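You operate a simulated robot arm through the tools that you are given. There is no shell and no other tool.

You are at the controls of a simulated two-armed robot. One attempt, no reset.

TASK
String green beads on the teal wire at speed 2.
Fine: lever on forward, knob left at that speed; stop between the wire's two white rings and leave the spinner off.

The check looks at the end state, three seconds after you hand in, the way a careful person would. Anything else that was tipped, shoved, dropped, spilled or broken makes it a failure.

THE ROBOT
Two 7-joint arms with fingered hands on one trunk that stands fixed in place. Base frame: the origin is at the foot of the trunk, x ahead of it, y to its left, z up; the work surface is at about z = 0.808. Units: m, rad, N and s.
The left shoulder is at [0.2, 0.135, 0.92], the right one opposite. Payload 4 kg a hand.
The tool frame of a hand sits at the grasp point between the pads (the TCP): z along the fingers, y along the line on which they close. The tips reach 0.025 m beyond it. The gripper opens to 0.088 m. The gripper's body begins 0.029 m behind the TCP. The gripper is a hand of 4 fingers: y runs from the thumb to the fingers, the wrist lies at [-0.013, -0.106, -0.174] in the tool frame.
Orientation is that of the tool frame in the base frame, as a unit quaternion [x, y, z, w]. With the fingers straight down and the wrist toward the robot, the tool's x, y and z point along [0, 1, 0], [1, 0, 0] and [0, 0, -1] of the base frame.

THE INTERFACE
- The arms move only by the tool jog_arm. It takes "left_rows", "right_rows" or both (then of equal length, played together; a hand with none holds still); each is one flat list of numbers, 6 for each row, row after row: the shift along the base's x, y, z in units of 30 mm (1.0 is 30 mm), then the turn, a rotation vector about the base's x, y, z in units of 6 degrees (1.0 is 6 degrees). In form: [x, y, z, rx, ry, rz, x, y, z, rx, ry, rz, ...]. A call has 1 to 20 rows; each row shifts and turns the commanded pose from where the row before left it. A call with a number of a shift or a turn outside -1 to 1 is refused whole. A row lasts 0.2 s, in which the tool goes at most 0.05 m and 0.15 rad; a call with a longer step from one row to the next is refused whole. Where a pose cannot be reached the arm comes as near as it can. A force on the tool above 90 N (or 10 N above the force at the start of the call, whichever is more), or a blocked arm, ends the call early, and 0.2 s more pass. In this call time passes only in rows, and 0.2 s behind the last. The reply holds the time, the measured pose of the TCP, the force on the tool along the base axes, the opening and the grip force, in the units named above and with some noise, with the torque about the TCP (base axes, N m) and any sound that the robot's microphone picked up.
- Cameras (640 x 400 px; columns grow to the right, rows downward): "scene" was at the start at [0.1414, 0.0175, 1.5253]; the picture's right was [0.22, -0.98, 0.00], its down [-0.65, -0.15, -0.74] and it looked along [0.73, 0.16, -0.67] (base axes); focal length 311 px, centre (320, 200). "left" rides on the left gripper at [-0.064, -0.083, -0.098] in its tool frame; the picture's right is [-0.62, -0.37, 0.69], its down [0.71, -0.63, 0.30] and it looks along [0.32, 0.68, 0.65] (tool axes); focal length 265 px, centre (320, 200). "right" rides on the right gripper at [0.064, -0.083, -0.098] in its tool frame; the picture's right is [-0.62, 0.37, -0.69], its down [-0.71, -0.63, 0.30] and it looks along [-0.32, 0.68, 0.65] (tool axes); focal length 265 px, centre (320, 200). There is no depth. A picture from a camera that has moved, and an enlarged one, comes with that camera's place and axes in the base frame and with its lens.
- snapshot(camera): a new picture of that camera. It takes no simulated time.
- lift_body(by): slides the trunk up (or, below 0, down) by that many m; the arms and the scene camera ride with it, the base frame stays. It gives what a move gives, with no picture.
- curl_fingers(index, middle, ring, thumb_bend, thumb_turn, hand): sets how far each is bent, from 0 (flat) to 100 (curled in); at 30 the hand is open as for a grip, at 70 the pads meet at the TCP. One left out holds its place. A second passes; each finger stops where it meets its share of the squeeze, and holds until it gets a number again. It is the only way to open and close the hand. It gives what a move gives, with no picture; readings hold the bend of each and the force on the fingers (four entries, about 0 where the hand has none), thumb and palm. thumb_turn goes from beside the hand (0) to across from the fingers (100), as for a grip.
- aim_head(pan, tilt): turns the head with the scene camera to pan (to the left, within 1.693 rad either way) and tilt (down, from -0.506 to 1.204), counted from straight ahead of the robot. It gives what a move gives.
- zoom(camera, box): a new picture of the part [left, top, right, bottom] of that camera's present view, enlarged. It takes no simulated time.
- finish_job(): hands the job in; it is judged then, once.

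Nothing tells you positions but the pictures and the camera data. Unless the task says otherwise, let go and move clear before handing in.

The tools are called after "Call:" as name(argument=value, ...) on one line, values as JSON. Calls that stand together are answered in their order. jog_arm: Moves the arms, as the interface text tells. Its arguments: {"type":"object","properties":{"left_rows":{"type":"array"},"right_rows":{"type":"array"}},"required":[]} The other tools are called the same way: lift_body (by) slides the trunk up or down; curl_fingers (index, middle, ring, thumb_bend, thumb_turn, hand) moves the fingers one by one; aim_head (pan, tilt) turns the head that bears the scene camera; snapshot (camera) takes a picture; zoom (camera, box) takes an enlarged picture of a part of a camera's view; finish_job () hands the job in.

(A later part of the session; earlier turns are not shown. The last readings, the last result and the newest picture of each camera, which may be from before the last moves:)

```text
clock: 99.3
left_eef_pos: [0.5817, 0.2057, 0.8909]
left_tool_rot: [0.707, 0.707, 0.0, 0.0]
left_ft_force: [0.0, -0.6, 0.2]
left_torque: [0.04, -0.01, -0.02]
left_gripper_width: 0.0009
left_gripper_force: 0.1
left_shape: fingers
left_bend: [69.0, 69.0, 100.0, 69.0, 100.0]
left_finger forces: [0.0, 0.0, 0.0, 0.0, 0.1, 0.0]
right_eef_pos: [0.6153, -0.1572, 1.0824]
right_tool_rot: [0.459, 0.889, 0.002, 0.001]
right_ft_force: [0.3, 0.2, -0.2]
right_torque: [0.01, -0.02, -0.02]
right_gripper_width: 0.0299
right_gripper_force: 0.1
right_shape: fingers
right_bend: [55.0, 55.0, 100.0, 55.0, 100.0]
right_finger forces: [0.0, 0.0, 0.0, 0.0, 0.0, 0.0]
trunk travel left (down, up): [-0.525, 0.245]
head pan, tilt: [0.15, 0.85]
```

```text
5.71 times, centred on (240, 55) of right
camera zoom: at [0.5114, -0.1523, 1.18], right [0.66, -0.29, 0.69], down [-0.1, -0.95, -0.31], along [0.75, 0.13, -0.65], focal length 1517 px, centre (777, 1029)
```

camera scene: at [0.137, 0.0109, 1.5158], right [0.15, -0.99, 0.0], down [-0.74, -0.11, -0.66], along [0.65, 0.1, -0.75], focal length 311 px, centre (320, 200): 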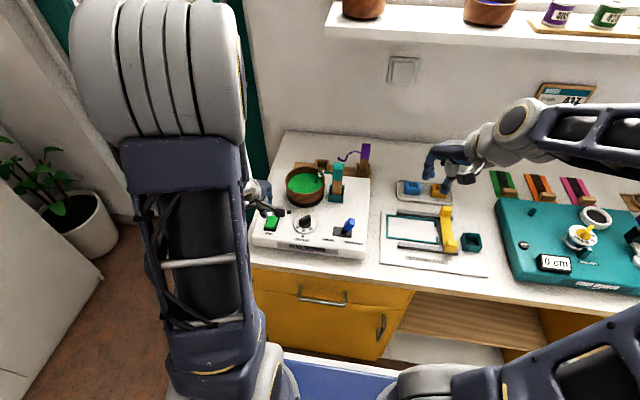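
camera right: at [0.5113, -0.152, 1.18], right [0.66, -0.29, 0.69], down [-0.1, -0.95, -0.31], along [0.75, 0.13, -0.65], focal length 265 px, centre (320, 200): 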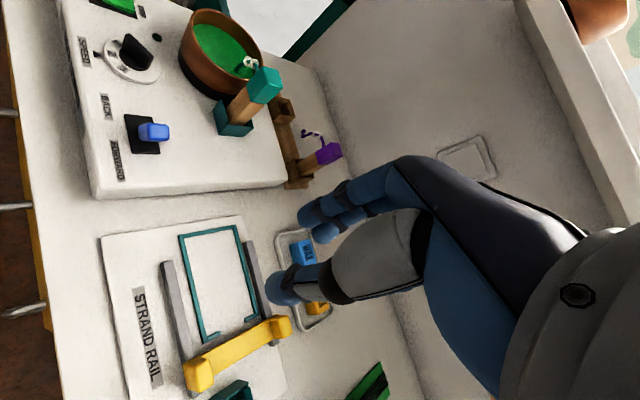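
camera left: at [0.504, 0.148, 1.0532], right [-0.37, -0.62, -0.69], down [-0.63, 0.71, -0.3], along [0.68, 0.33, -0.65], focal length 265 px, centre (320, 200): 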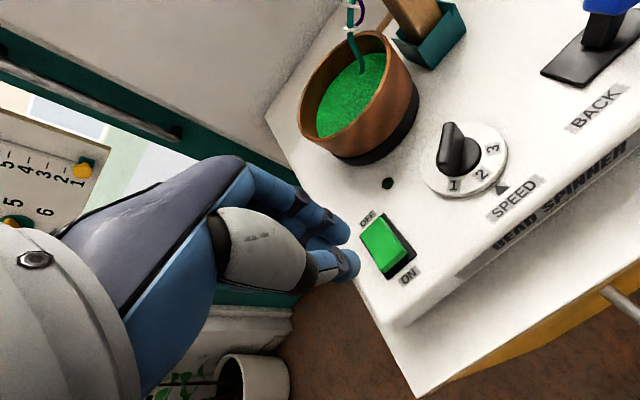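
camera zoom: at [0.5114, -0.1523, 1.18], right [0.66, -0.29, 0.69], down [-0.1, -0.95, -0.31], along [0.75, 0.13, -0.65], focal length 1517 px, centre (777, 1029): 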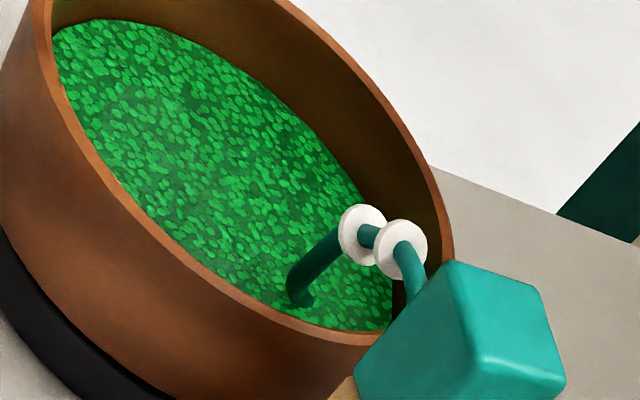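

The right camera has an excellent view of the wire and rings. I'll keep pressing the switch down.

Call:
jog_arm(left_rows=[0, 0, -0.12, 0, 0, 0])

Call:
zoom(camera="left", box=[270, 110, 450, 310])

Call:
zoom(camera="right", box=[200, 20, 280, 90])

```text
clock: 99.7
left_eef_pos: [0.5815, 0.2042, 0.8869]
left_tool_rot: [0.707, 0.708, 0.0, 0.0]
left_ft_force: [-0.1, 0.0, -0.3]
left_torque: [0.01, 0.0, -0.01]
left_gripper_width: 0.0009
left_gripper_force: 0.1
left_shape: fingers
left_bend: [69.0, 69.0, 100.0, 69.0, 100.0]
left_finger forces: [0.0, 0.1, 0.0, 0.0, 0.0, 0.0]
right_eef_pos: [0.6164, -0.1571, 1.0812]
right_tool_rot: [0.459, 0.889, 0.002, 0.002]
right_ft_force: [0.0, -0.1, -0.3]
right_torque: [-0.01, -0.03, -0.02]
right_gripper_width: 0.03
right_gripper_force: 0.0
right_shape: fingers
right_bend: [55.0, 55.0, 100.0, 55.0, 100.0]
right_finger forces: [0.0, 0.0, 0.0, 0.0, 0.0, 0.1]
trunk travel left (down, up): [-0.525, 0.245]
head pan, tilt: [0.15, 0.85]
```

```text
2.00 times, centred on (360, 210) of left
camera zoom: at [0.4982, 0.1409, 0.9864], right [-0.37, -0.62, -0.69], down [-0.63, 0.71, -0.3], along [0.68, 0.32, -0.65], focal length 531 px, centre (240, 180)
```

zoom: 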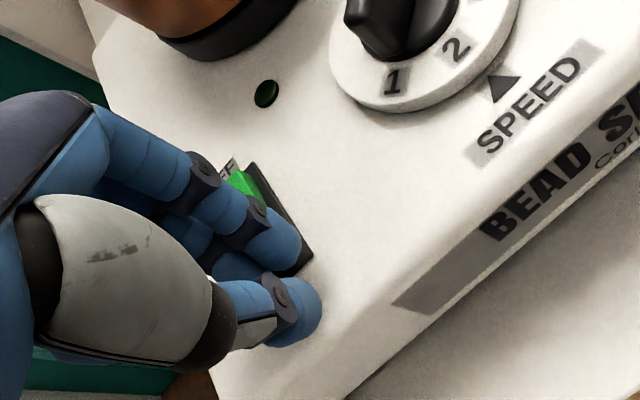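

```text
5.71 times, centred on (240, 55) of right
camera zoom: at [0.5114, -0.1523, 1.18], right [0.66, -0.29, 0.69], down [-0.1, -0.95, -0.31], along [0.75, 0.13, -0.65], focal length 1517 px, centre (777, 1029)
```

zoom: 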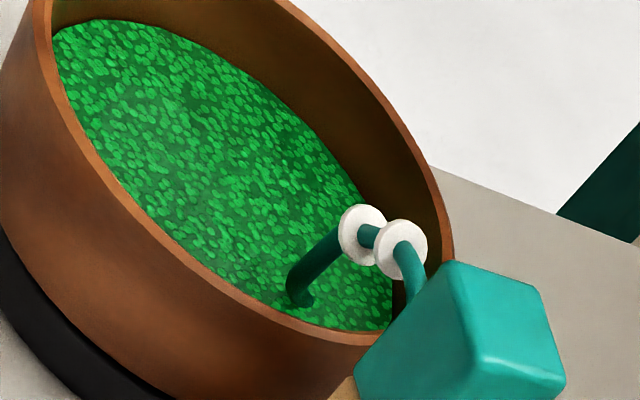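

Still no contact. I'll continue down in small steps.

Call:
jog_arm(left_rows=[0, 0, -0.12, 0, 0, 0])

Call:
zoom(camera="left", box=[270, 110, 450, 310])

Call:
zoom(camera="right", box=[200, 20, 280, 90])

```text
clock: 100.1
left_eef_pos: [0.5802, 0.2054, 0.8848]
left_tool_rot: [0.707, 0.707, 0.001, 0.0]
left_ft_force: [-0.1, 0.4, 0.7]
left_torque: [0.02, 0.01, -0.01]
left_gripper_width: 0.001
left_gripper_force: 1.2
left_shape: fingers
left_bend: [69.0, 70.0, 100.0, 69.0, 100.0]
left_finger forces: [0.0, 1.0, 0.1, 0.0, 0.1, 0.0]
right_eef_pos: [0.6159, -0.1564, 1.0819]
right_tool_rot: [0.459, 0.889, 0.002, 0.0]
right_ft_force: [-0.6, 0.2, -0.5]
right_torque: [-0.02, -0.02, 0.0]
right_gripper_width: 0.0299
right_gripper_force: 0.0
right_shape: fingers
right_bend: [55.0, 55.0, 100.0, 55.0, 100.0]
right_finger forces: [0.0, 0.0, 0.0, 0.1, 0.0, 0.0]
trunk travel left (down, up): [-0.525, 0.245]
head pan, tilt: [0.15, 0.85]
```

```text
2.00 times, centred on (360, 210) of left
camera zoom: at [0.4984, 0.1409, 0.9832], right [-0.37, -0.62, -0.69], down [-0.63, 0.71, -0.3], along [0.68, 0.32, -0.65], focal length 531 px, centre (240, 180)
```

zoom: 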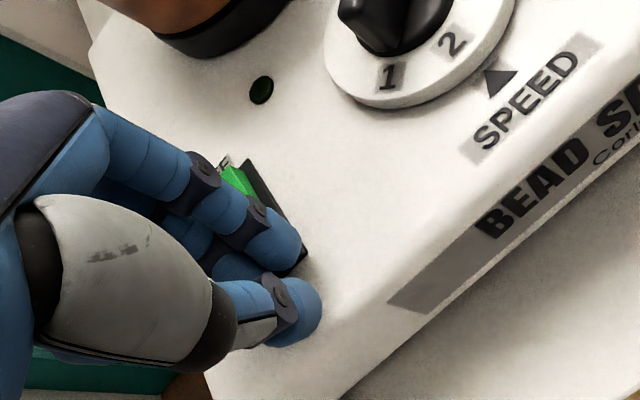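

```text
5.71 times, centred on (240, 55) of right
camera zoom: at [0.5114, -0.1523, 1.18], right [0.66, -0.29, 0.69], down [-0.1, -0.95, -0.31], along [0.75, 0.13, -0.65], focal length 1517 px, centre (777, 1029)
```

zoom: 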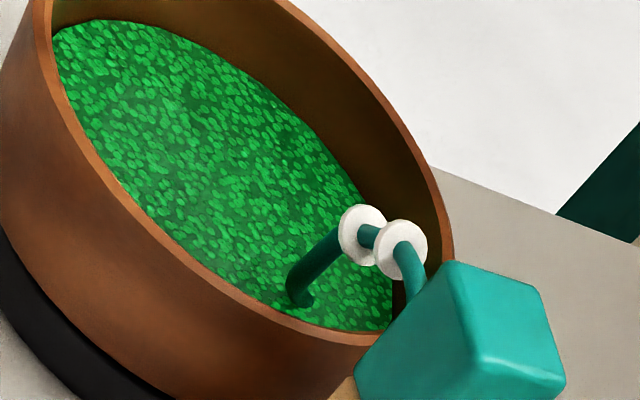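

The middle finger has touched the rocker (1 N). I'll press on.

Call:
jog_arm(left_rows=[0, 0, -0.12, 0, 0, 0])

Call:
zoom(camera="left", box=[270, 110, 450, 310])

Call:
zoom(camera="right", box=[200, 20, 280, 90])

```text
clock: 100.5
left_eef_pos: [0.5815, 0.2046, 0.8805]
left_tool_rot: [0.707, 0.707, 0.001, 0.0]
left_ft_force: [-0.6, -1.2, 2.3]
left_torque: [0.0, 0.0, 0.0]
left_gripper_width: 0.0
left_gripper_force: 1.9
left_shape: fingers
left_bend: [70.0, 70.0, 100.0, 69.0, 100.0]
left_finger forces: [0.9, 2.4, 0.0, 0.0, 0.0, 0.0]
right_eef_pos: [0.616, -0.1561, 1.0821]
right_tool_rot: [0.459, 0.888, 0.001, 0.0]
right_ft_force: [1.0, -0.8, -1.0]
right_torque: [-0.01, -0.02, -0.01]
right_gripper_width: 0.0299
right_gripper_force: 0.0
right_shape: fingers
right_bend: [55.0, 55.0, 100.0, 55.0, 100.0]
right_finger forces: [0.1, 0.0, 0.0, 0.1, 0.0, 0.1]
trunk travel left (down, up): [-0.525, 0.245]
head pan, tilt: [0.15, 0.85]
```

```text
2.00 times, centred on (360, 210) of left
camera zoom: at [0.4987, 0.1404, 0.979], right [-0.37, -0.62, -0.69], down [-0.63, 0.71, -0.3], along [0.68, 0.32, -0.65], focal length 531 px, centre (240, 180)
```

zoom: 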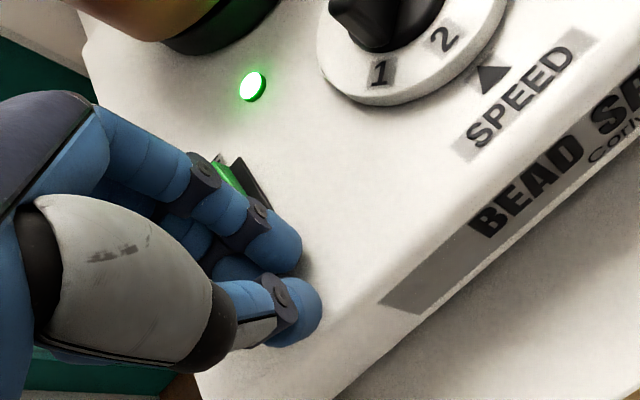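

```text
5.71 times, centred on (240, 55) of right
camera zoom: at [0.5113, -0.1524, 1.18], right [0.66, -0.29, 0.69], down [-0.1, -0.95, -0.31], along [0.75, 0.13, -0.65], focal length 1517 px, centre (777, 1029)
```

zoom: 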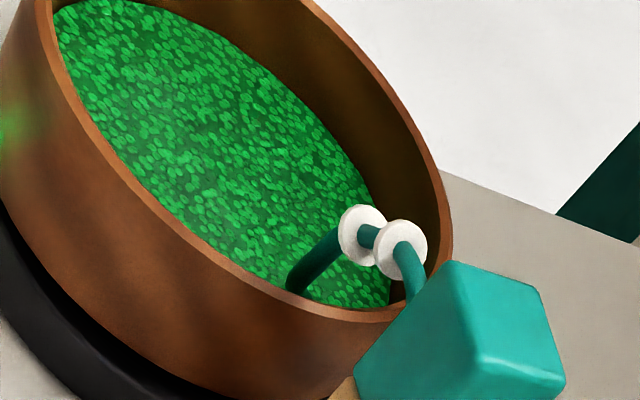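

The lamp is lit: the spinner is on at about t = 100.5. I'll hop the finger over to hover above the OFF end and watch the wire.

Call:
jog_arm(left_rows=[0.1, 0, 0.4, 0, 0, 0, 0.95, 0, 0, 0, 0, 0])

Call:
zoom(camera="right", box=[200, 20, 280, 90])

Call:
zoom(camera="left", box=[270, 110, 450, 310])

```text
clock: 101.1
left_eef_pos: [0.6138, 0.2033, 0.8928]
left_tool_rot: [0.707, 0.707, -0.001, 0.001]
left_ft_force: [0.4, -0.5, -1.3]
left_torque: [0.0, -0.01, 0.0]
left_gripper_width: 0.0007
left_gripper_force: 0.0
left_shape: fingers
left_bend: [69.0, 69.0, 100.0, 69.0, 100.0]
left_finger forces: [0.0, 0.1, 0.0, 0.1, 0.1, 0.1]
right_eef_pos: [0.6149, -0.1564, 1.0806]
right_tool_rot: [0.458, 0.889, 0.002, 0.001]
right_ft_force: [0.6, -0.1, -0.7]
right_torque: [-0.01, 0.01, -0.01]
right_gripper_width: 0.0301
right_gripper_force: 0.2
right_shape: fingers
right_bend: [55.0, 55.0, 100.0, 55.0, 100.0]
right_finger forces: [0.1, 0.0, 0.0, 0.0, 0.0, 0.1]
trunk travel left (down, up): [-0.525, 0.245]
head pan, tilt: [0.15, 0.85]
```

```text
5.71 times, centred on (240, 55) of right
camera zoom: at [0.5114, -0.1522, 1.18], right [0.66, -0.29, 0.69], down [-0.1, -0.95, -0.31], along [0.75, 0.13, -0.65], focal length 1517 px, centre (777, 1029)
```

zoom: 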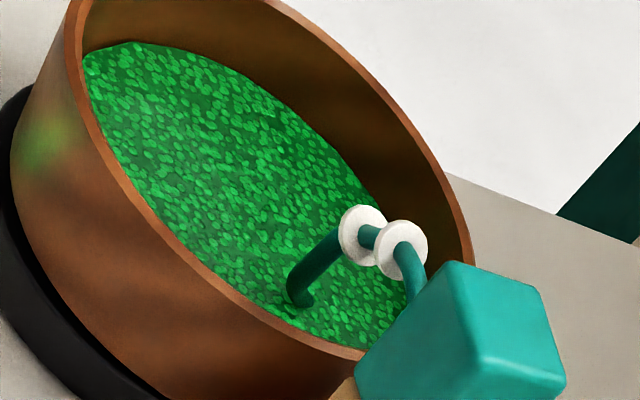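

```text
2.00 times, centred on (360, 210) of left
camera zoom: at [0.5303, 0.1397, 0.9922], right [-0.37, -0.62, -0.69], down [-0.63, 0.71, -0.3], along [0.68, 0.32, -0.65], focal length 531 px, centre (240, 180)
```

zoom: 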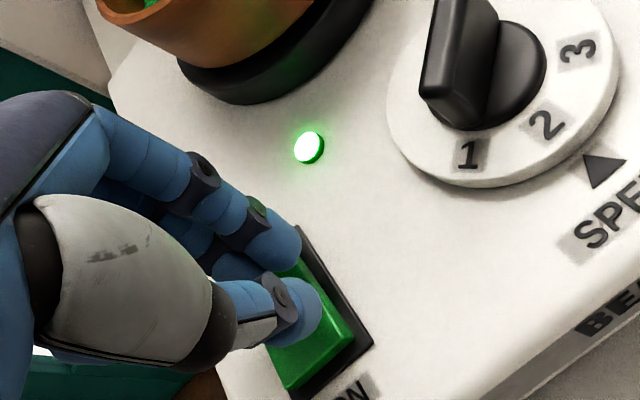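

The bowl spins with a slight wobble and the hand hovers over OFF. I'll let a little time pass and watch the bead level and the bowl.

Call:
jog_arm(left_rows=[0, 0, 0, 0, 0, 0])

Call:
zoom(camera="right", box=[200, 20, 280, 90])

Call:
zoom(camera="right", box=[140, 0, 300, 110])

```text
clock: 101.5
left_eef_pos: [0.613, 0.2034, 0.8935]
left_tool_rot: [0.707, 0.707, 0.0, 0.0]
left_ft_force: [-0.4, 0.4, -0.6]
left_torque: [-0.03, 0.0, 0.0]
left_gripper_width: 0.0007
left_gripper_force: 0.1
left_shape: fingers
left_bend: [69.0, 69.0, 100.0, 69.0, 100.0]
left_finger forces: [0.1, 0.0, 0.0, 0.1, 0.1, 0.1]
right_eef_pos: [0.6158, -0.1556, 1.0814]
right_tool_rot: [0.458, 0.889, 0.001, 0.0]
right_ft_force: [0.2, -0.4, 0.3]
right_torque: [0.03, 0.01, -0.01]
right_gripper_width: 0.0302
right_gripper_force: 0.0
right_shape: fingers
right_bend: [55.0, 55.0, 100.0, 55.0, 100.0]
right_finger forces: [0.1, 0.1, 0.0, 0.0, 0.0, 0.0]
trunk travel left (down, up): [-0.525, 0.245]
head pan, tilt: [0.15, 0.85]
```

```text
5.71 times, centred on (240, 55) of right
camera zoom: at [0.5114, -0.1524, 1.1799], right [0.66, -0.29, 0.69], down [-0.1, -0.95, -0.31], along [0.75, 0.13, -0.65], focal length 1517 px, centre (777, 1029)
```

zoom: 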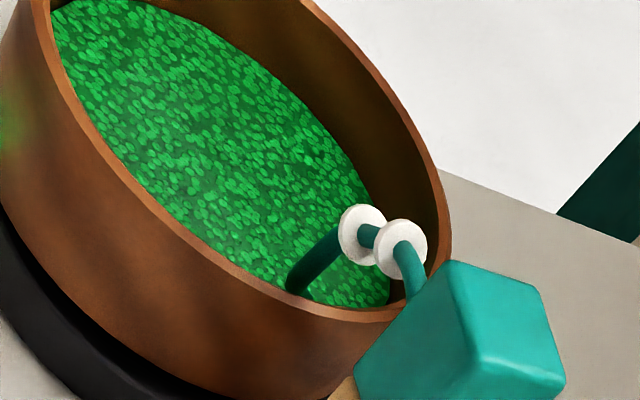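

```text
3.64 times, centred on (220, 55) of right
camera zoom: at [0.5114, -0.1524, 1.1799], right [0.66, -0.29, 0.69], down [-0.1, -0.95, -0.31], along [0.75, 0.13, -0.65], focal length 965 px, centre (684, 727)
```

zoom: 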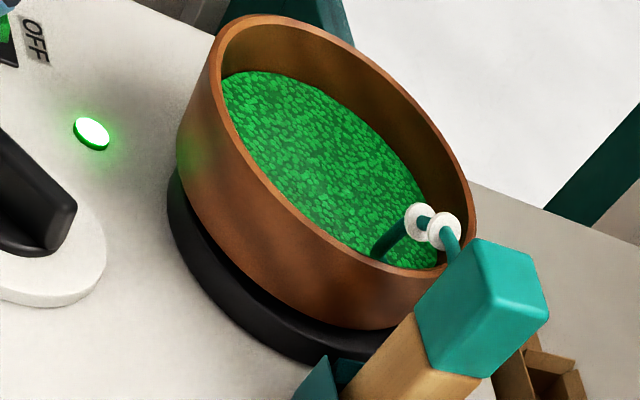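

The bowl isn't fully seated; one side rides on the lip, so it wobbles. No beads have climbed yet, so I'll switch OFF now and reseat it.

Call:
jog_arm(left_rows=[0, 0, -0.25, 0, 0, 0, 0, 0, -0.2, 0, 0, 0])

Call:
zoom(camera="left", box=[270, 110, 450, 310])

Call:
zoom(camera="right", box=[140, 0, 300, 110])

```text
clock: 102.1
left_eef_pos: [0.6152, 0.2035, 0.8848]
left_tool_rot: [0.707, 0.708, 0.004, 0.007]
left_ft_force: [-12.0, -6.6, 77.3]
left_torque: [-0.26, 1.1, 0.0]
left_gripper_width: 0.0011
left_gripper_force: 40.5
left_shape: fingers
left_bend: [70.0, 71.0, 100.0, 70.0, 100.0]
left_finger forces: [4.2, 6.3, 0.0, 0.0, 70.0, 0.0]
right_eef_pos: [0.6144, -0.1573, 1.0834]
right_tool_rot: [0.459, 0.888, 0.002, 0.002]
right_ft_force: [-0.4, 0.7, 0.4]
right_torque: [0.04, 0.02, 0.02]
right_gripper_width: 0.0297
right_gripper_force: 0.1
right_shape: fingers
right_bend: [55.0, 55.0, 100.0, 55.0, 100.0]
right_finger forces: [0.1, 0.0, 0.0, 0.1, 0.1, 0.0]
trunk travel left (down, up): [-0.525, 0.245]
head pan, tilt: [0.15, 0.85]
```

```text
2.00 times, centred on (360, 210) of left
camera zoom: at [0.53, 0.14, 0.9835], right [-0.36, -0.62, -0.7], down [-0.63, 0.71, -0.32], along [0.69, 0.32, -0.64], focal length 531 px, centre (240, 180)
```

zoom: 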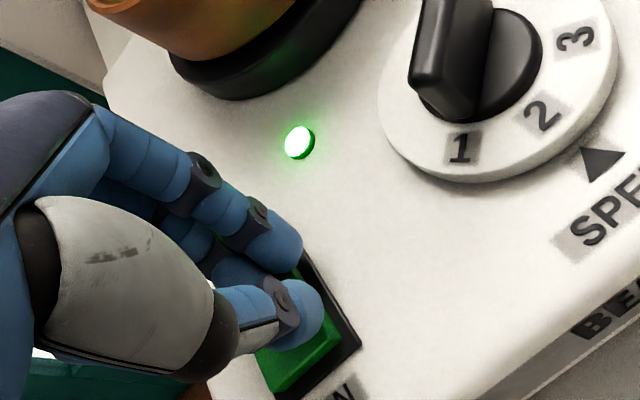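

```text
3.64 times, centred on (220, 55) of right
camera zoom: at [0.5097, -0.153, 1.1823], right [0.66, -0.29, 0.69], down [-0.1, -0.95, -0.31], along [0.75, 0.13, -0.65], focal length 965 px, centre (684, 727)
```

zoom: 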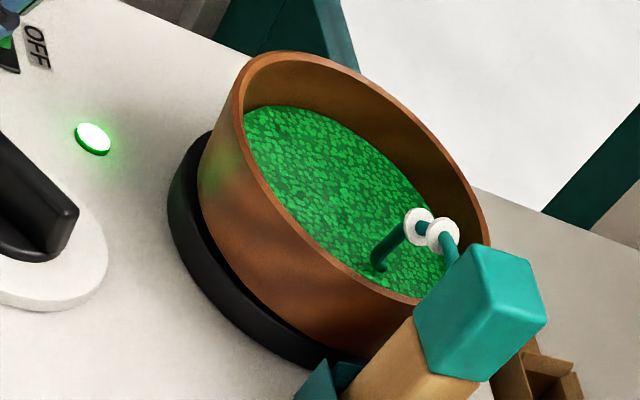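

The thumb bore on the pivot instead, so the switch didn't flip. I'll lift, move forward so the thumb lands on the OFF end, and press again.

Call:
jog_arm(left_rows=[0.1, 0, 0.5, 0, 0, 0, 0.4, 0, 0, 0, 0, 0, 0, 0, -0.35, 0, 0, 0, 0, 0, -0.15, 0, 0, 0])

Call:
zoom(camera="left", box=[270, 110, 450, 310])

Call:
zoom(camera="right", box=[140, 0, 300, 110])

```text
clock: 103.1
left_eef_pos: [0.6303, 0.2059, 0.882]
left_tool_rot: [0.707, 0.708, 0.004, 0.003]
left_ft_force: [2.2, 0.5, 56.7]
left_torque: [0.01, -0.14, -0.05]
left_gripper_width: 0.0
left_gripper_force: 28.5
left_shape: fingers
left_bend: [67.0, 72.0, 100.0, 75.0, 100.0]
left_finger forces: [0.0, 18.6, 0.0, 0.0, 38.8, 0.0]
right_eef_pos: [0.6154, -0.1563, 1.0831]
right_tool_rot: [0.458, 0.889, 0.001, 0.001]
right_ft_force: [0.5, 0.7, -0.6]
right_torque: [0.03, -0.01, 0.03]
right_gripper_width: 0.0299
right_gripper_force: 0.0
right_shape: fingers
right_bend: [55.0, 55.0, 100.0, 55.0, 100.0]
right_finger forces: [0.0, 0.0, 0.0, 0.1, 0.0, 0.1]
trunk travel left (down, up): [-0.525, 0.245]
head pan, tilt: [0.15, 0.85]
```

```text
2.00 times, centred on (360, 210) of left
camera zoom: at [0.5462, 0.1415, 0.9801], right [-0.36, -0.62, -0.7], down [-0.63, 0.71, -0.31], along [0.69, 0.33, -0.65], focal length 531 px, centre (240, 180)
```

zoom: 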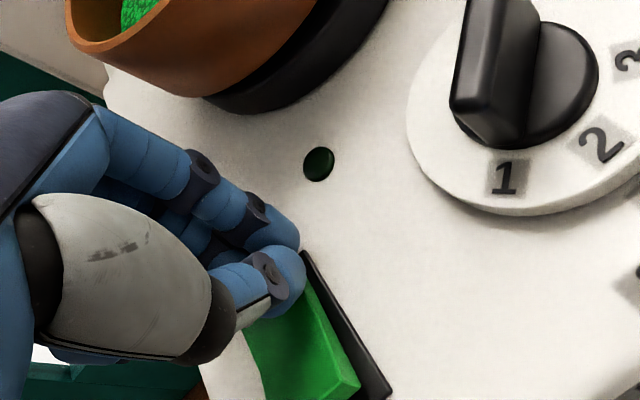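

```text
3.64 times, centred on (220, 55) of right
camera zoom: at [0.5104, -0.1526, 1.1813], right [0.66, -0.29, 0.69], down [-0.1, -0.95, -0.31], along [0.75, 0.13, -0.65], focal length 965 px, centre (684, 727)
```

zoom: 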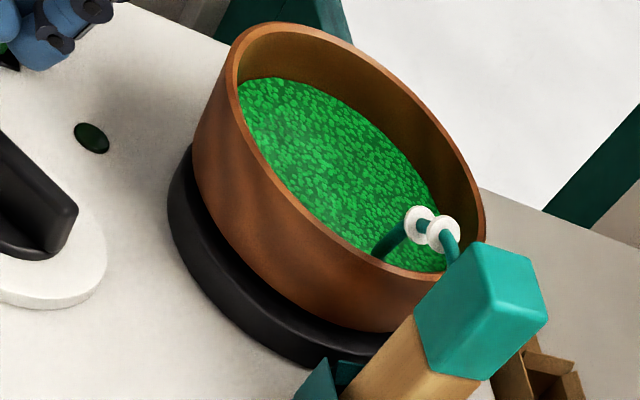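

The lamp is dark again, so the spinner is off. I'll lift the left hand away and inspect the bowl's seating.

Call:
jog_arm(left_rows=[0, 0, 0.5, 0, 0, 0, 0, 0.2, 0.8, 0, 0, 0, 0, 0.5, 1, 0, 0, 0, 0, 0.9, 1, 0, 0, 0, 0, 1, 1, 0, 0, 0, 0, 1, 0.5, 0, 0, 0, 0, 1, 0, 0, 0, 0])

Call:
zoom(camera="right", box=[140, 0, 300, 110])

Call:
snapshot(camera="scene")

Call:
snapshot(camera="left")

```text
clock: 104.7
left_eef_pos: [0.6266, 0.3435, 1.0241]
left_tool_rot: [0.707, 0.707, -0.001, 0.0]
left_ft_force: [0.8, 0.1, -0.1]
left_torque: [0.03, 0.01, 0.02]
left_gripper_width: 0.0006
left_gripper_force: 0.0
left_shape: fingers
left_bend: [69.0, 69.0, 100.0, 69.0, 100.0]
left_finger forces: [0.0, 0.0, 0.1, 0.0, 0.1, 0.1]
right_eef_pos: [0.6153, -0.156, 1.0819]
right_tool_rot: [0.459, 0.888, 0.001, 0.0]
right_ft_force: [-0.8, 0.8, 0.5]
right_torque: [0.03, -0.02, -0.03]
right_gripper_width: 0.03
right_gripper_force: 0.1
right_shape: fingers
right_bend: [55.0, 55.0, 100.0, 55.0, 100.0]
right_finger forces: [0.0, 0.0, 0.0, 0.0, 0.1, 0.0]
trunk travel left (down, up): [-0.525, 0.245]
head pan, tilt: [0.15, 0.85]
```

```text
3.64 times, centred on (220, 55) of right
camera zoom: at [0.5114, -0.1527, 1.1799], right [0.66, -0.29, 0.69], down [-0.1, -0.95, -0.31], along [0.75, 0.13, -0.65], focal length 965 px, centre (684, 727)
```

zoom: 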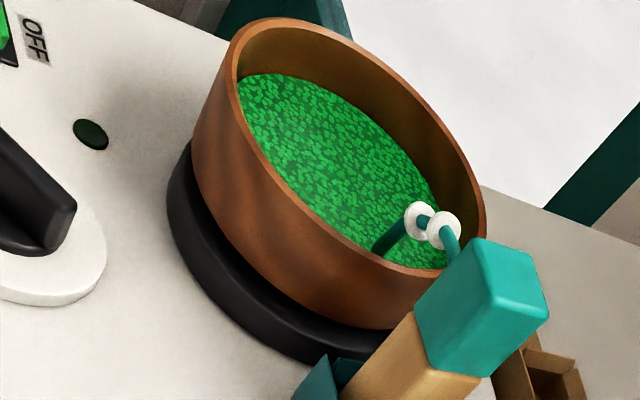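

```text
taken
camera scene: at [0.1371, 0.0105, 1.5158], right [0.15, -0.99, 0.0], down [-0.74, -0.11, -0.66], along [0.65, 0.1, -0.75], focal length 311 px, centre (320, 200)
```

scene: 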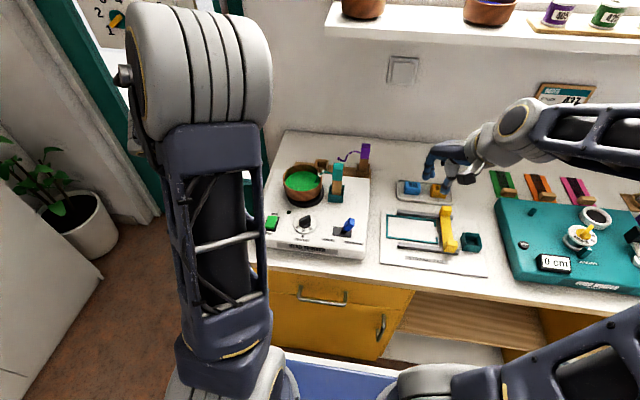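

```text
taken
camera left: at [0.5436, 0.2791, 1.1223], right [-0.37, -0.62, -0.69], down [-0.63, 0.71, -0.3], along [0.68, 0.32, -0.65], focal length 265 px, centre (320, 200)
```

left: 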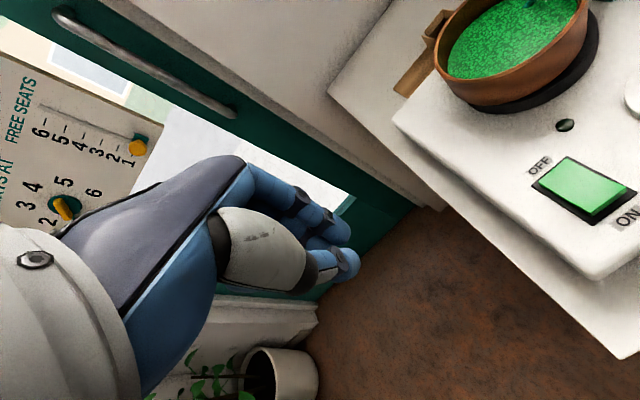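

I'll zoom on the bowl from the scene and left cameras to judge how it sits.

Call:
zoom(camera="scene", box=[270, 150, 350, 215])

Call:
zoom(camera="left", box=[410, 0, 630, 130])

Call:
zoom(camera="right", box=[170, 0, 270, 100])

```text
6.15 times, centred on (310, 182) of scene
camera zoom: at [0.1371, 0.0105, 1.5158], right [0.15, -0.99, 0.0], down [-0.74, -0.11, -0.66], along [0.65, 0.1, -0.75], focal length 1915 px, centre (382, 308)
```

zoom: 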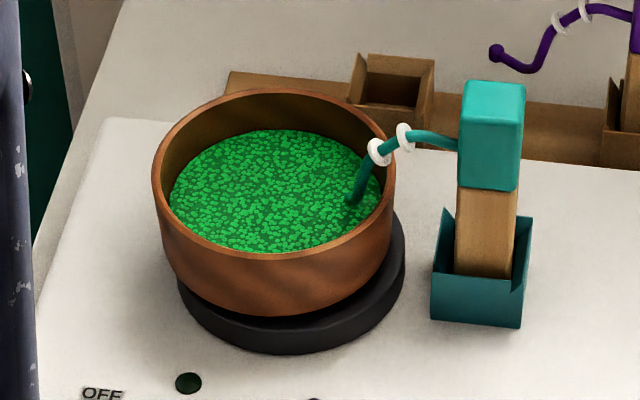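

```text
2.91 times, centred on (520, 65) of left
camera zoom: at [0.5436, 0.2791, 1.1223], right [-0.37, -0.62, -0.69], down [-0.63, 0.71, -0.3], along [0.68, 0.32, -0.65], focal length 772 px, centre (-262, 593)
```

zoom: 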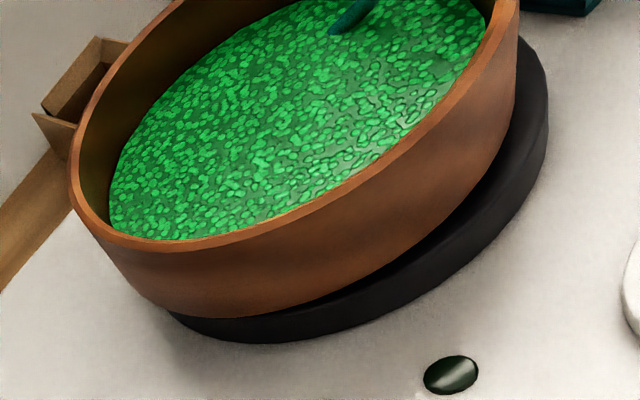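

```text
4.00 times, centred on (220, 50) of right
camera zoom: at [0.5114, -0.1527, 1.1799], right [0.66, -0.29, 0.69], down [-0.1, -0.95, -0.31], along [0.75, 0.13, -0.65], focal length 1062 px, centre (720, 800)
```

zoom: 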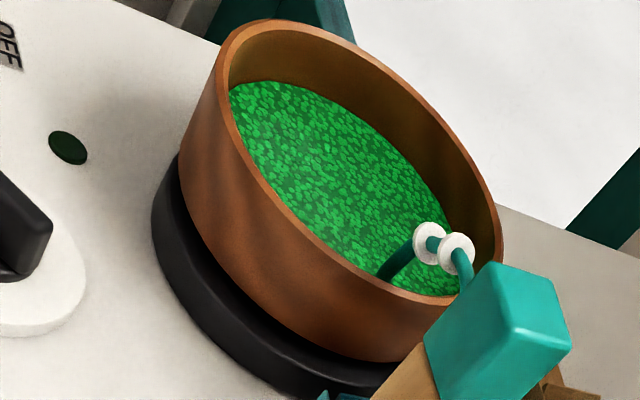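

The bowl has drifted about 8 mm far-left of the turntable's axis and sits partly on the lip. The wire looks undisturbed and bare. I'll bring the left hand's closed fingertips to the bowl's far-left side and nudge it back toward centre.

Call:
jog_arm(left_rows=[0.72, -0.3, 0, 0, 0, 0, 0.72, -0.4, 0, 0, 0, 0, 0.72, -0.43, 0, 0, 0, 0, 0.72, -0.43, 0, 0, 0, 0, 0.72, -0.43, 0, 0, 0, 0, 0.72, -0.43, -0.1, 0, 0, 0, 0.72, -0.43, -0.1, 0, 0, 0, 0.72, -0.43, -0.1, 0, 0, 0])

Call:
snapshot(camera="scene")

Call:
snapshot(camera="right")

Call:
snapshot(camera="left")

```text
clock: 106.5
left_eef_pos: [0.8006, 0.2412, 1.0126]
left_tool_rot: [0.707, 0.707, 0.0, 0.0]
left_ft_force: [0.6, -0.2, 0.3]
left_torque: [0.0, 0.0, -0.02]
left_gripper_width: 0.0004
left_gripper_force: 0.2
left_shape: fingers
left_bend: [69.0, 69.0, 100.0, 69.0, 100.0]
left_finger forces: [0.0, 0.1, 0.0, 0.1, 0.0, 0.0]
right_eef_pos: [0.6157, -0.1555, 1.0816]
right_tool_rot: [0.459, 0.889, 0.002, 0.001]
right_ft_force: [-0.5, 0.3, 0.9]
right_torque: [-0.02, 0.05, -0.04]
right_gripper_width: 0.0299
right_gripper_force: 0.0
right_shape: fingers
right_bend: [55.0, 55.0, 100.0, 55.0, 100.0]
right_finger forces: [0.1, 0.0, 0.0, 0.1, 0.0, 0.0]
trunk travel left (down, up): [-0.525, 0.245]
head pan, tilt: [0.15, 0.85]
```

```text
taken
camera scene: at [0.1369, 0.0109, 1.5158], right [0.15, -0.99, 0.0], down [-0.74, -0.11, -0.66], along [0.65, 0.1, -0.75], focal length 311 px, centre (320, 200)
```

scene: 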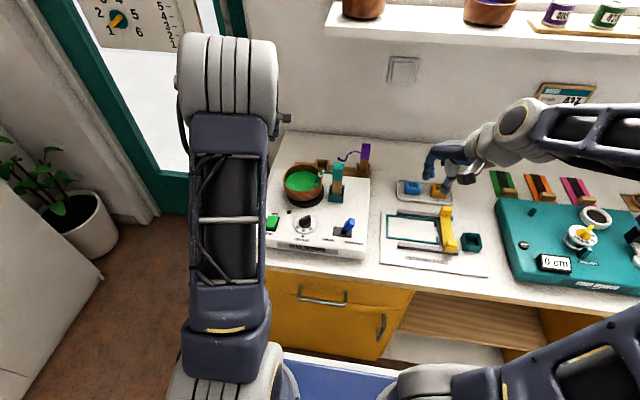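

```text
taken
camera right: at [0.5113, -0.1522, 1.18], right [0.66, -0.29, 0.69], down [-0.1, -0.95, -0.31], along [0.75, 0.13, -0.65], focal length 265 px, centre (320, 200)
```

right: 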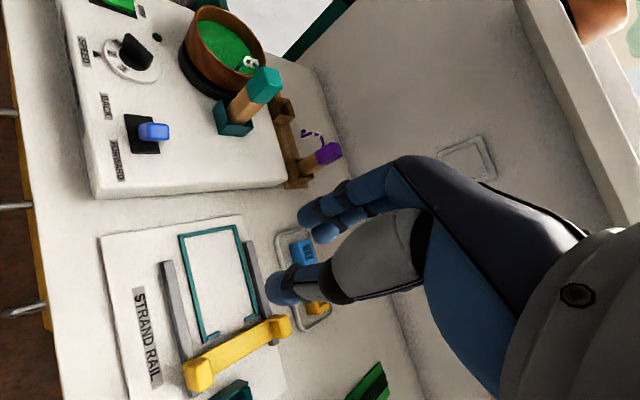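

```text
taken
camera left: at [0.7193, 0.1778, 1.1119], right [-0.37, -0.62, -0.69], down [-0.63, 0.71, -0.3], along [0.68, 0.32, -0.65], focal length 265 px, centre (320, 200)
```

left: 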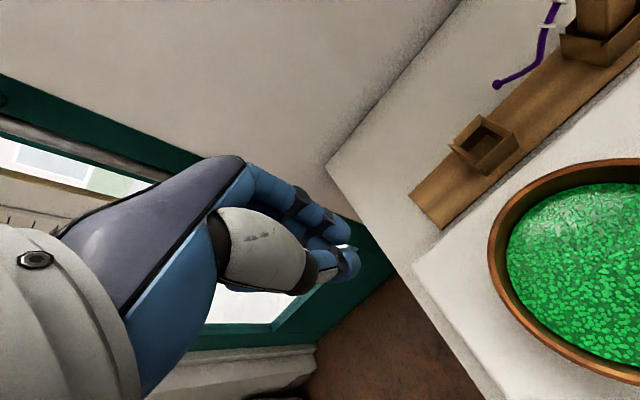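

The hand is clear of the bowl, out at its far-left. I'll lower to bowl-wall height.

Call:
jog_arm(left_rows=[0, 0, -0.9, 0, 0, 0, 0, 0, -0.9, 0, 0, 0, 0, 0, -0.9, 0, 0, 0, 0, 0, -0.75, 0, 0, 0])

Call:
snapshot(camera="left")

Call:
snapshot(camera="scene")

Call:
zoom(camera="right", box=[140, 0, 300, 110])

```text
clock: 107.5
left_eef_pos: [0.8028, 0.2438, 0.9097]
left_tool_rot: [0.707, 0.707, 0.0, 0.001]
left_ft_force: [0.5, -0.3, 0.1]
left_torque: [0.03, 0.0, -0.01]
left_gripper_width: 0.0004
left_gripper_force: 0.0
left_shape: fingers
left_bend: [69.0, 69.0, 100.0, 69.0, 100.0]
left_finger forces: [0.1, 0.0, 0.1, 0.0, 0.0, 0.1]
right_eef_pos: [0.617, -0.1574, 1.0816]
right_tool_rot: [0.458, 0.889, 0.002, 0.002]
right_ft_force: [0.1, 0.2, 0.2]
right_torque: [-0.01, -0.04, -0.02]
right_gripper_width: 0.03
right_gripper_force: 0.1
right_shape: fingers
right_bend: [55.0, 55.0, 100.0, 55.0, 100.0]
right_finger forces: [0.0, 0.0, 0.0, 0.0, 0.0, 0.0]
trunk travel left (down, up): [-0.525, 0.245]
head pan, tilt: [0.15, 0.85]
```

```text
taken
camera left: at [0.7196, 0.1792, 1.0086], right [-0.37, -0.62, -0.69], down [-0.63, 0.71, -0.31], along [0.68, 0.32, -0.65], focal length 265 px, centre (320, 200)
```

left: 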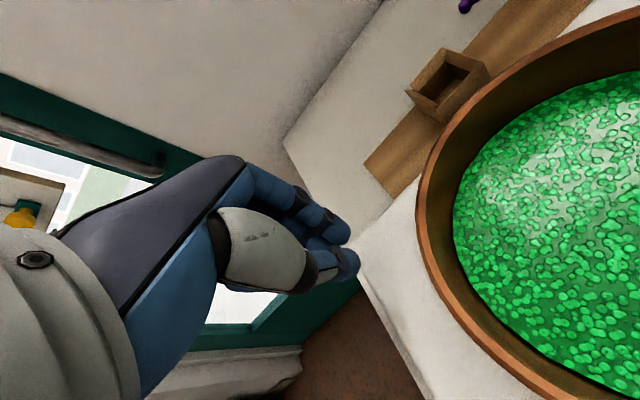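

```text
taken
camera scene: at [0.137, 0.0106, 1.5159], right [0.15, -0.99, 0.0], down [-0.74, -0.11, -0.66], along [0.65, 0.1, -0.75], focal length 311 px, centre (320, 200)
```

scene: 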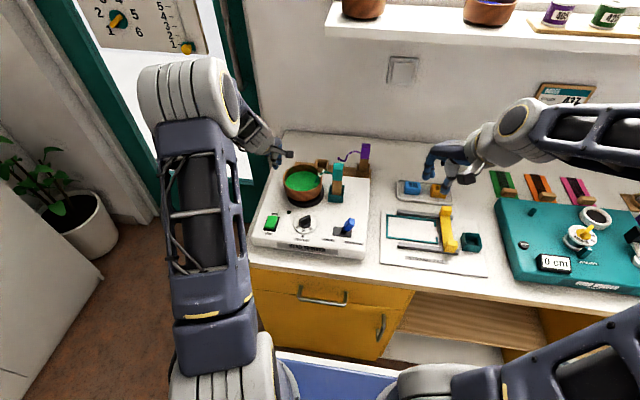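

```text
3.64 times, centred on (220, 55) of right
camera zoom: at [0.5113, -0.1525, 1.18], right [0.66, -0.29, 0.69], down [-0.1, -0.95, -0.31], along [0.75, 0.13, -0.65], focal length 965 px, centre (684, 727)
```

zoom: 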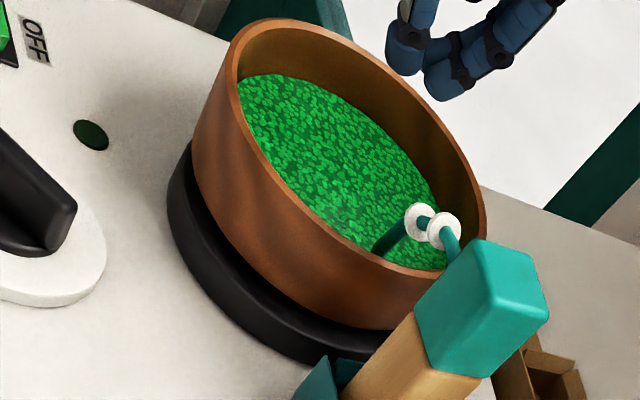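

Now the views are clear. I'll approach the bowl's far-left wall and start pushing toward the centre in small steps.

Call:
jog_arm(left_rows=[-0.36, -0.57, 0, 0, 0, 0, -0.36, -0.57, 0, 0, 0, 0])

Call:
zoom(camera="scene", box=[270, 150, 350, 215])

Call:
zoom(camera="right", box=[140, 0, 300, 110])

```text
clock: 108.1
left_eef_pos: [0.7798, 0.2089, 0.9096]
left_tool_rot: [0.706, 0.708, 0.0, 0.0]
left_ft_force: [0.3, 0.8, -0.2]
left_torque: [-0.04, 0.03, -0.01]
left_gripper_width: 0.0006
left_gripper_force: 0.0
left_shape: fingers
left_bend: [69.0, 69.0, 100.0, 69.0, 100.0]
left_finger forces: [0.0, 0.0, 0.1, 0.0, 0.0, 0.1]
right_eef_pos: [0.6157, -0.1559, 1.0805]
right_tool_rot: [0.459, 0.889, 0.002, 0.0]
right_ft_force: [-1.0, -0.2, 1.1]
right_torque: [-0.01, 0.0, -0.02]
right_gripper_width: 0.0298
right_gripper_force: 0.0
right_shape: fingers
right_bend: [55.0, 55.0, 100.0, 55.0, 100.0]
right_finger forces: [0.1, 0.0, 0.1, 0.0, 0.1, 0.0]
trunk travel left (down, up): [-0.525, 0.245]
head pan, tilt: [0.15, 0.85]
```

```text
6.15 times, centred on (310, 182) of scene
camera zoom: at [0.1372, 0.0109, 1.5158], right [0.15, -0.99, 0.0], down [-0.74, -0.11, -0.66], along [0.65, 0.1, -0.75], focal length 1915 px, centre (382, 308)
```

zoom: 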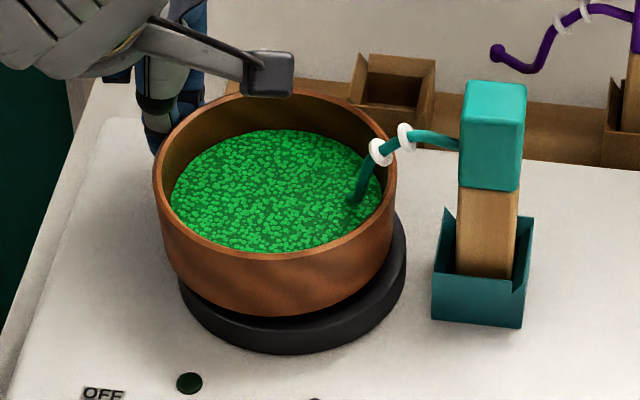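

```text
3.64 times, centred on (220, 55) of right
camera zoom: at [0.5115, -0.1522, 1.1799], right [0.66, -0.29, 0.69], down [-0.1, -0.95, -0.31], along [0.75, 0.13, -0.65], focal length 965 px, centre (684, 727)
```

zoom: 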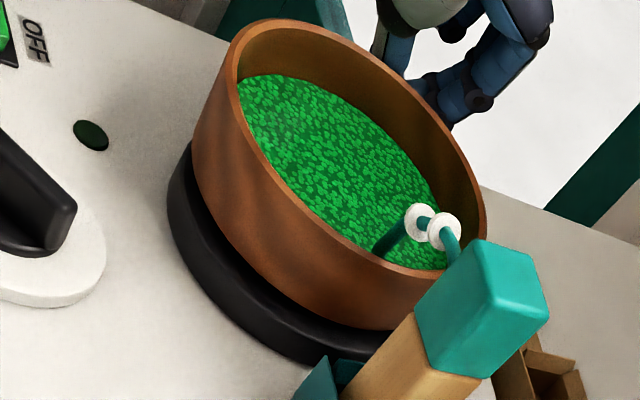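

Nearly touching. I'll push 4–5 mm toward the centre.

Call:
jog_arm(left_rows=[-0.05, -0.08, 0, 0, 0, 0, -0.05, -0.08, 0, 0, 0, 0])

Call:
zoom(camera="scene", box=[270, 150, 350, 215])

Call:
zoom(camera="right", box=[140, 0, 300, 110])

```text
clock: 108.7
left_eef_pos: [0.7758, 0.2041, 0.9085]
left_tool_rot: [0.707, 0.707, 0.0, 0.0]
left_ft_force: [0.5, 0.6, 0.4]
left_torque: [0.03, 0.01, -0.01]
left_gripper_width: 0.0004
left_gripper_force: 0.3
left_shape: fingers
left_bend: [69.0, 69.0, 100.0, 69.0, 100.0]
left_finger forces: [0.1, 0.0, 0.0, 0.0, 1.2, 0.1]
right_eef_pos: [0.6169, -0.1563, 1.0807]
right_tool_rot: [0.458, 0.889, 0.001, 0.001]
right_ft_force: [0.4, 1.7, -0.1]
right_torque: [0.0, 0.0, 0.01]
right_gripper_width: 0.03
right_gripper_force: 0.1
right_shape: fingers
right_bend: [55.0, 55.0, 100.0, 55.0, 100.0]
right_finger forces: [0.0, 0.1, 0.1, 0.0, 0.0, 0.0]
trunk travel left (down, up): [-0.525, 0.245]
head pan, tilt: [0.15, 0.85]
```

```text
6.15 times, centred on (310, 182) of scene
camera zoom: at [0.1372, 0.0108, 1.5158], right [0.15, -0.99, 0.0], down [-0.74, -0.11, -0.66], along [0.65, 0.1, -0.75], focal length 1915 px, centre (382, 308)
```

zoom: 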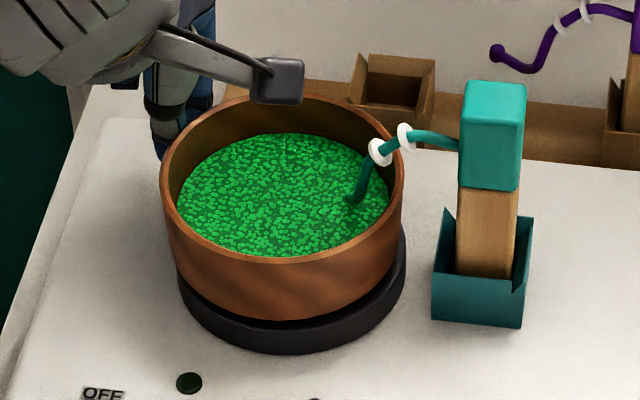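

```text
3.64 times, centred on (220, 55) of right
camera zoom: at [0.5115, -0.1523, 1.1799], right [0.66, -0.29, 0.69], down [-0.1, -0.95, -0.31], along [0.75, 0.13, -0.65], focal length 965 px, centre (684, 727)
```

zoom: 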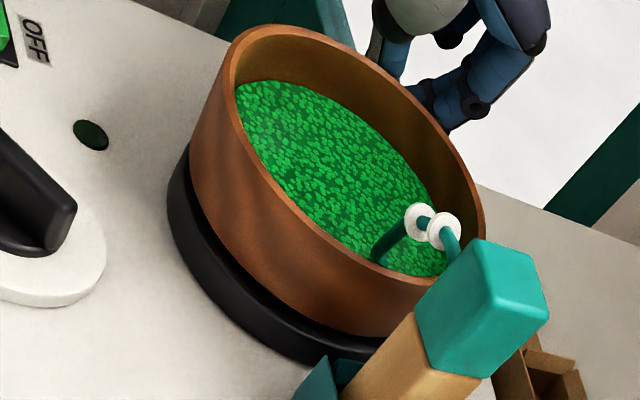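

It moved about halfway with little force. I'll push another 4 mm.

Call:
jog_arm(left_rows=[-0.04, -0.06, 0, 0, 0, 0, -0.04, -0.06, 0, 0, 0, 0])

Call:
zoom(camera="scene", box=[270, 150, 350, 215])

Call:
zoom(camera="right", box=[140, 0, 300, 110])

```text
clock: 109.3
left_eef_pos: [0.7723, 0.2001, 0.909]
left_tool_rot: [0.706, 0.708, 0.001, -0.001]
left_ft_force: [0.2, 1.0, 0.6]
left_torque: [0.0, 0.03, -0.02]
left_gripper_width: 0.0003
left_gripper_force: 0.1
left_shape: fingers
left_bend: [69.0, 69.0, 100.0, 69.0, 100.0]
left_finger forces: [0.0, 0.0, 0.0, 0.1, 0.9, 0.0]
right_eef_pos: [0.6164, -0.1569, 1.0826]
right_tool_rot: [0.459, 0.889, 0.002, 0.001]
right_ft_force: [-0.2, 1.1, 0.8]
right_torque: [-0.04, -0.01, 0.0]
right_gripper_width: 0.03
right_gripper_force: 0.0
right_shape: fingers
right_bend: [55.0, 55.0, 100.0, 55.0, 100.0]
right_finger forces: [0.0, 0.0, 0.0, 0.1, 0.0, 0.0]
trunk travel left (down, up): [-0.525, 0.245]
head pan, tilt: [0.15, 0.85]
```

```text
6.15 times, centred on (310, 182) of scene
camera zoom: at [0.1372, 0.0108, 1.5158], right [0.15, -0.99, 0.0], down [-0.74, -0.11, -0.66], along [0.65, 0.1, -0.75], focal length 1915 px, centre (382, 308)
```

zoom: 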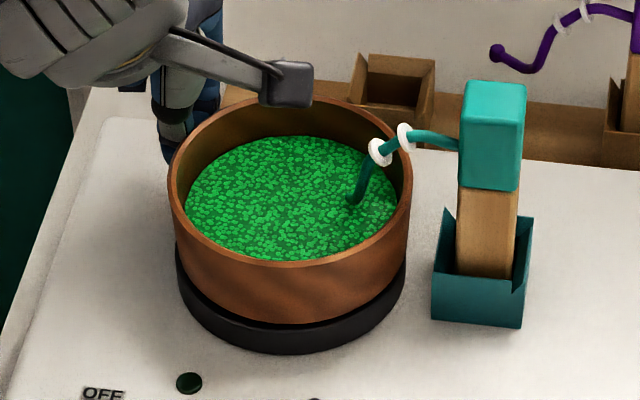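

```text
3.64 times, centred on (220, 55) of right
camera zoom: at [0.5115, -0.1523, 1.1799], right [0.66, -0.29, 0.69], down [-0.1, -0.95, -0.31], along [0.75, 0.13, -0.65], focal length 965 px, centre (684, 727)
```

zoom: 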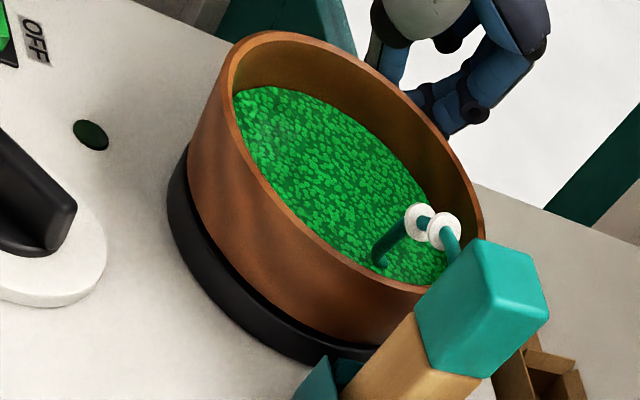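

The bowl is back within about 1 mm of the axis. Before spinning I want to be sure it's seated inside the lip, so I'll zoom hard on the bowl/lip boundary.

Call:
zoom(camera="right", box=[175, 30, 245, 105])

Call:
zoom(camera="scene", box=[285, 175, 345, 215])

Call:
snapshot(camera="left")

```text
5.33 times, centred on (210, 68) of right
camera zoom: at [0.5115, -0.1523, 1.1799], right [0.66, -0.29, 0.69], down [-0.1, -0.95, -0.31], along [0.75, 0.13, -0.65], focal length 1416 px, centre (907, 907)
```

zoom: 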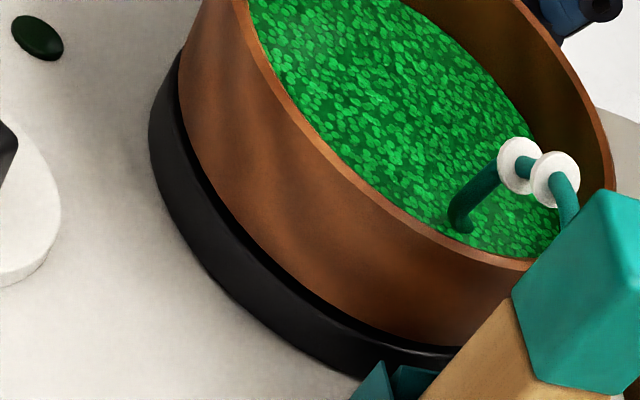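

```text
10.00 times, centred on (315, 195) of scene
camera zoom: at [0.1372, 0.0108, 1.5158], right [0.15, -0.99, 0.0], down [-0.74, -0.11, -0.66], along [0.65, 0.1, -0.75], focal length 3113 px, centre (370, 250)
```

zoom: 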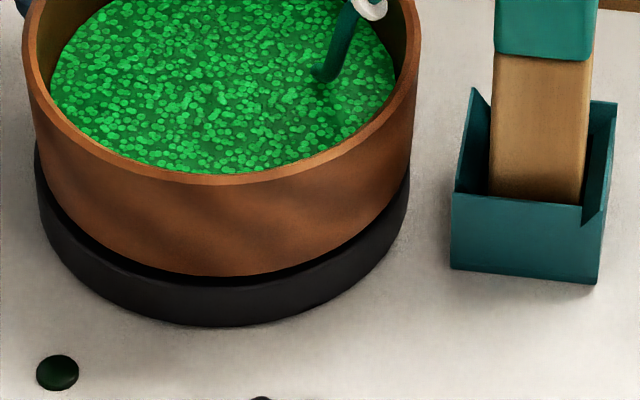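

```text
taken
camera left: at [0.6913, 0.1368, 1.0089], right [-0.37, -0.62, -0.69], down [-0.63, 0.71, -0.3], along [0.68, 0.32, -0.65], focal length 265 px, centre (320, 200)
```

left: 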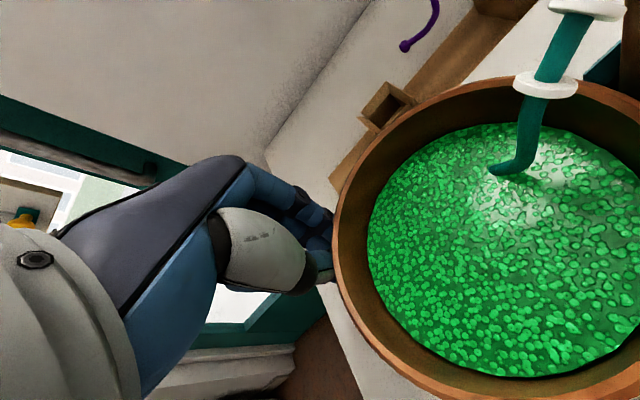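

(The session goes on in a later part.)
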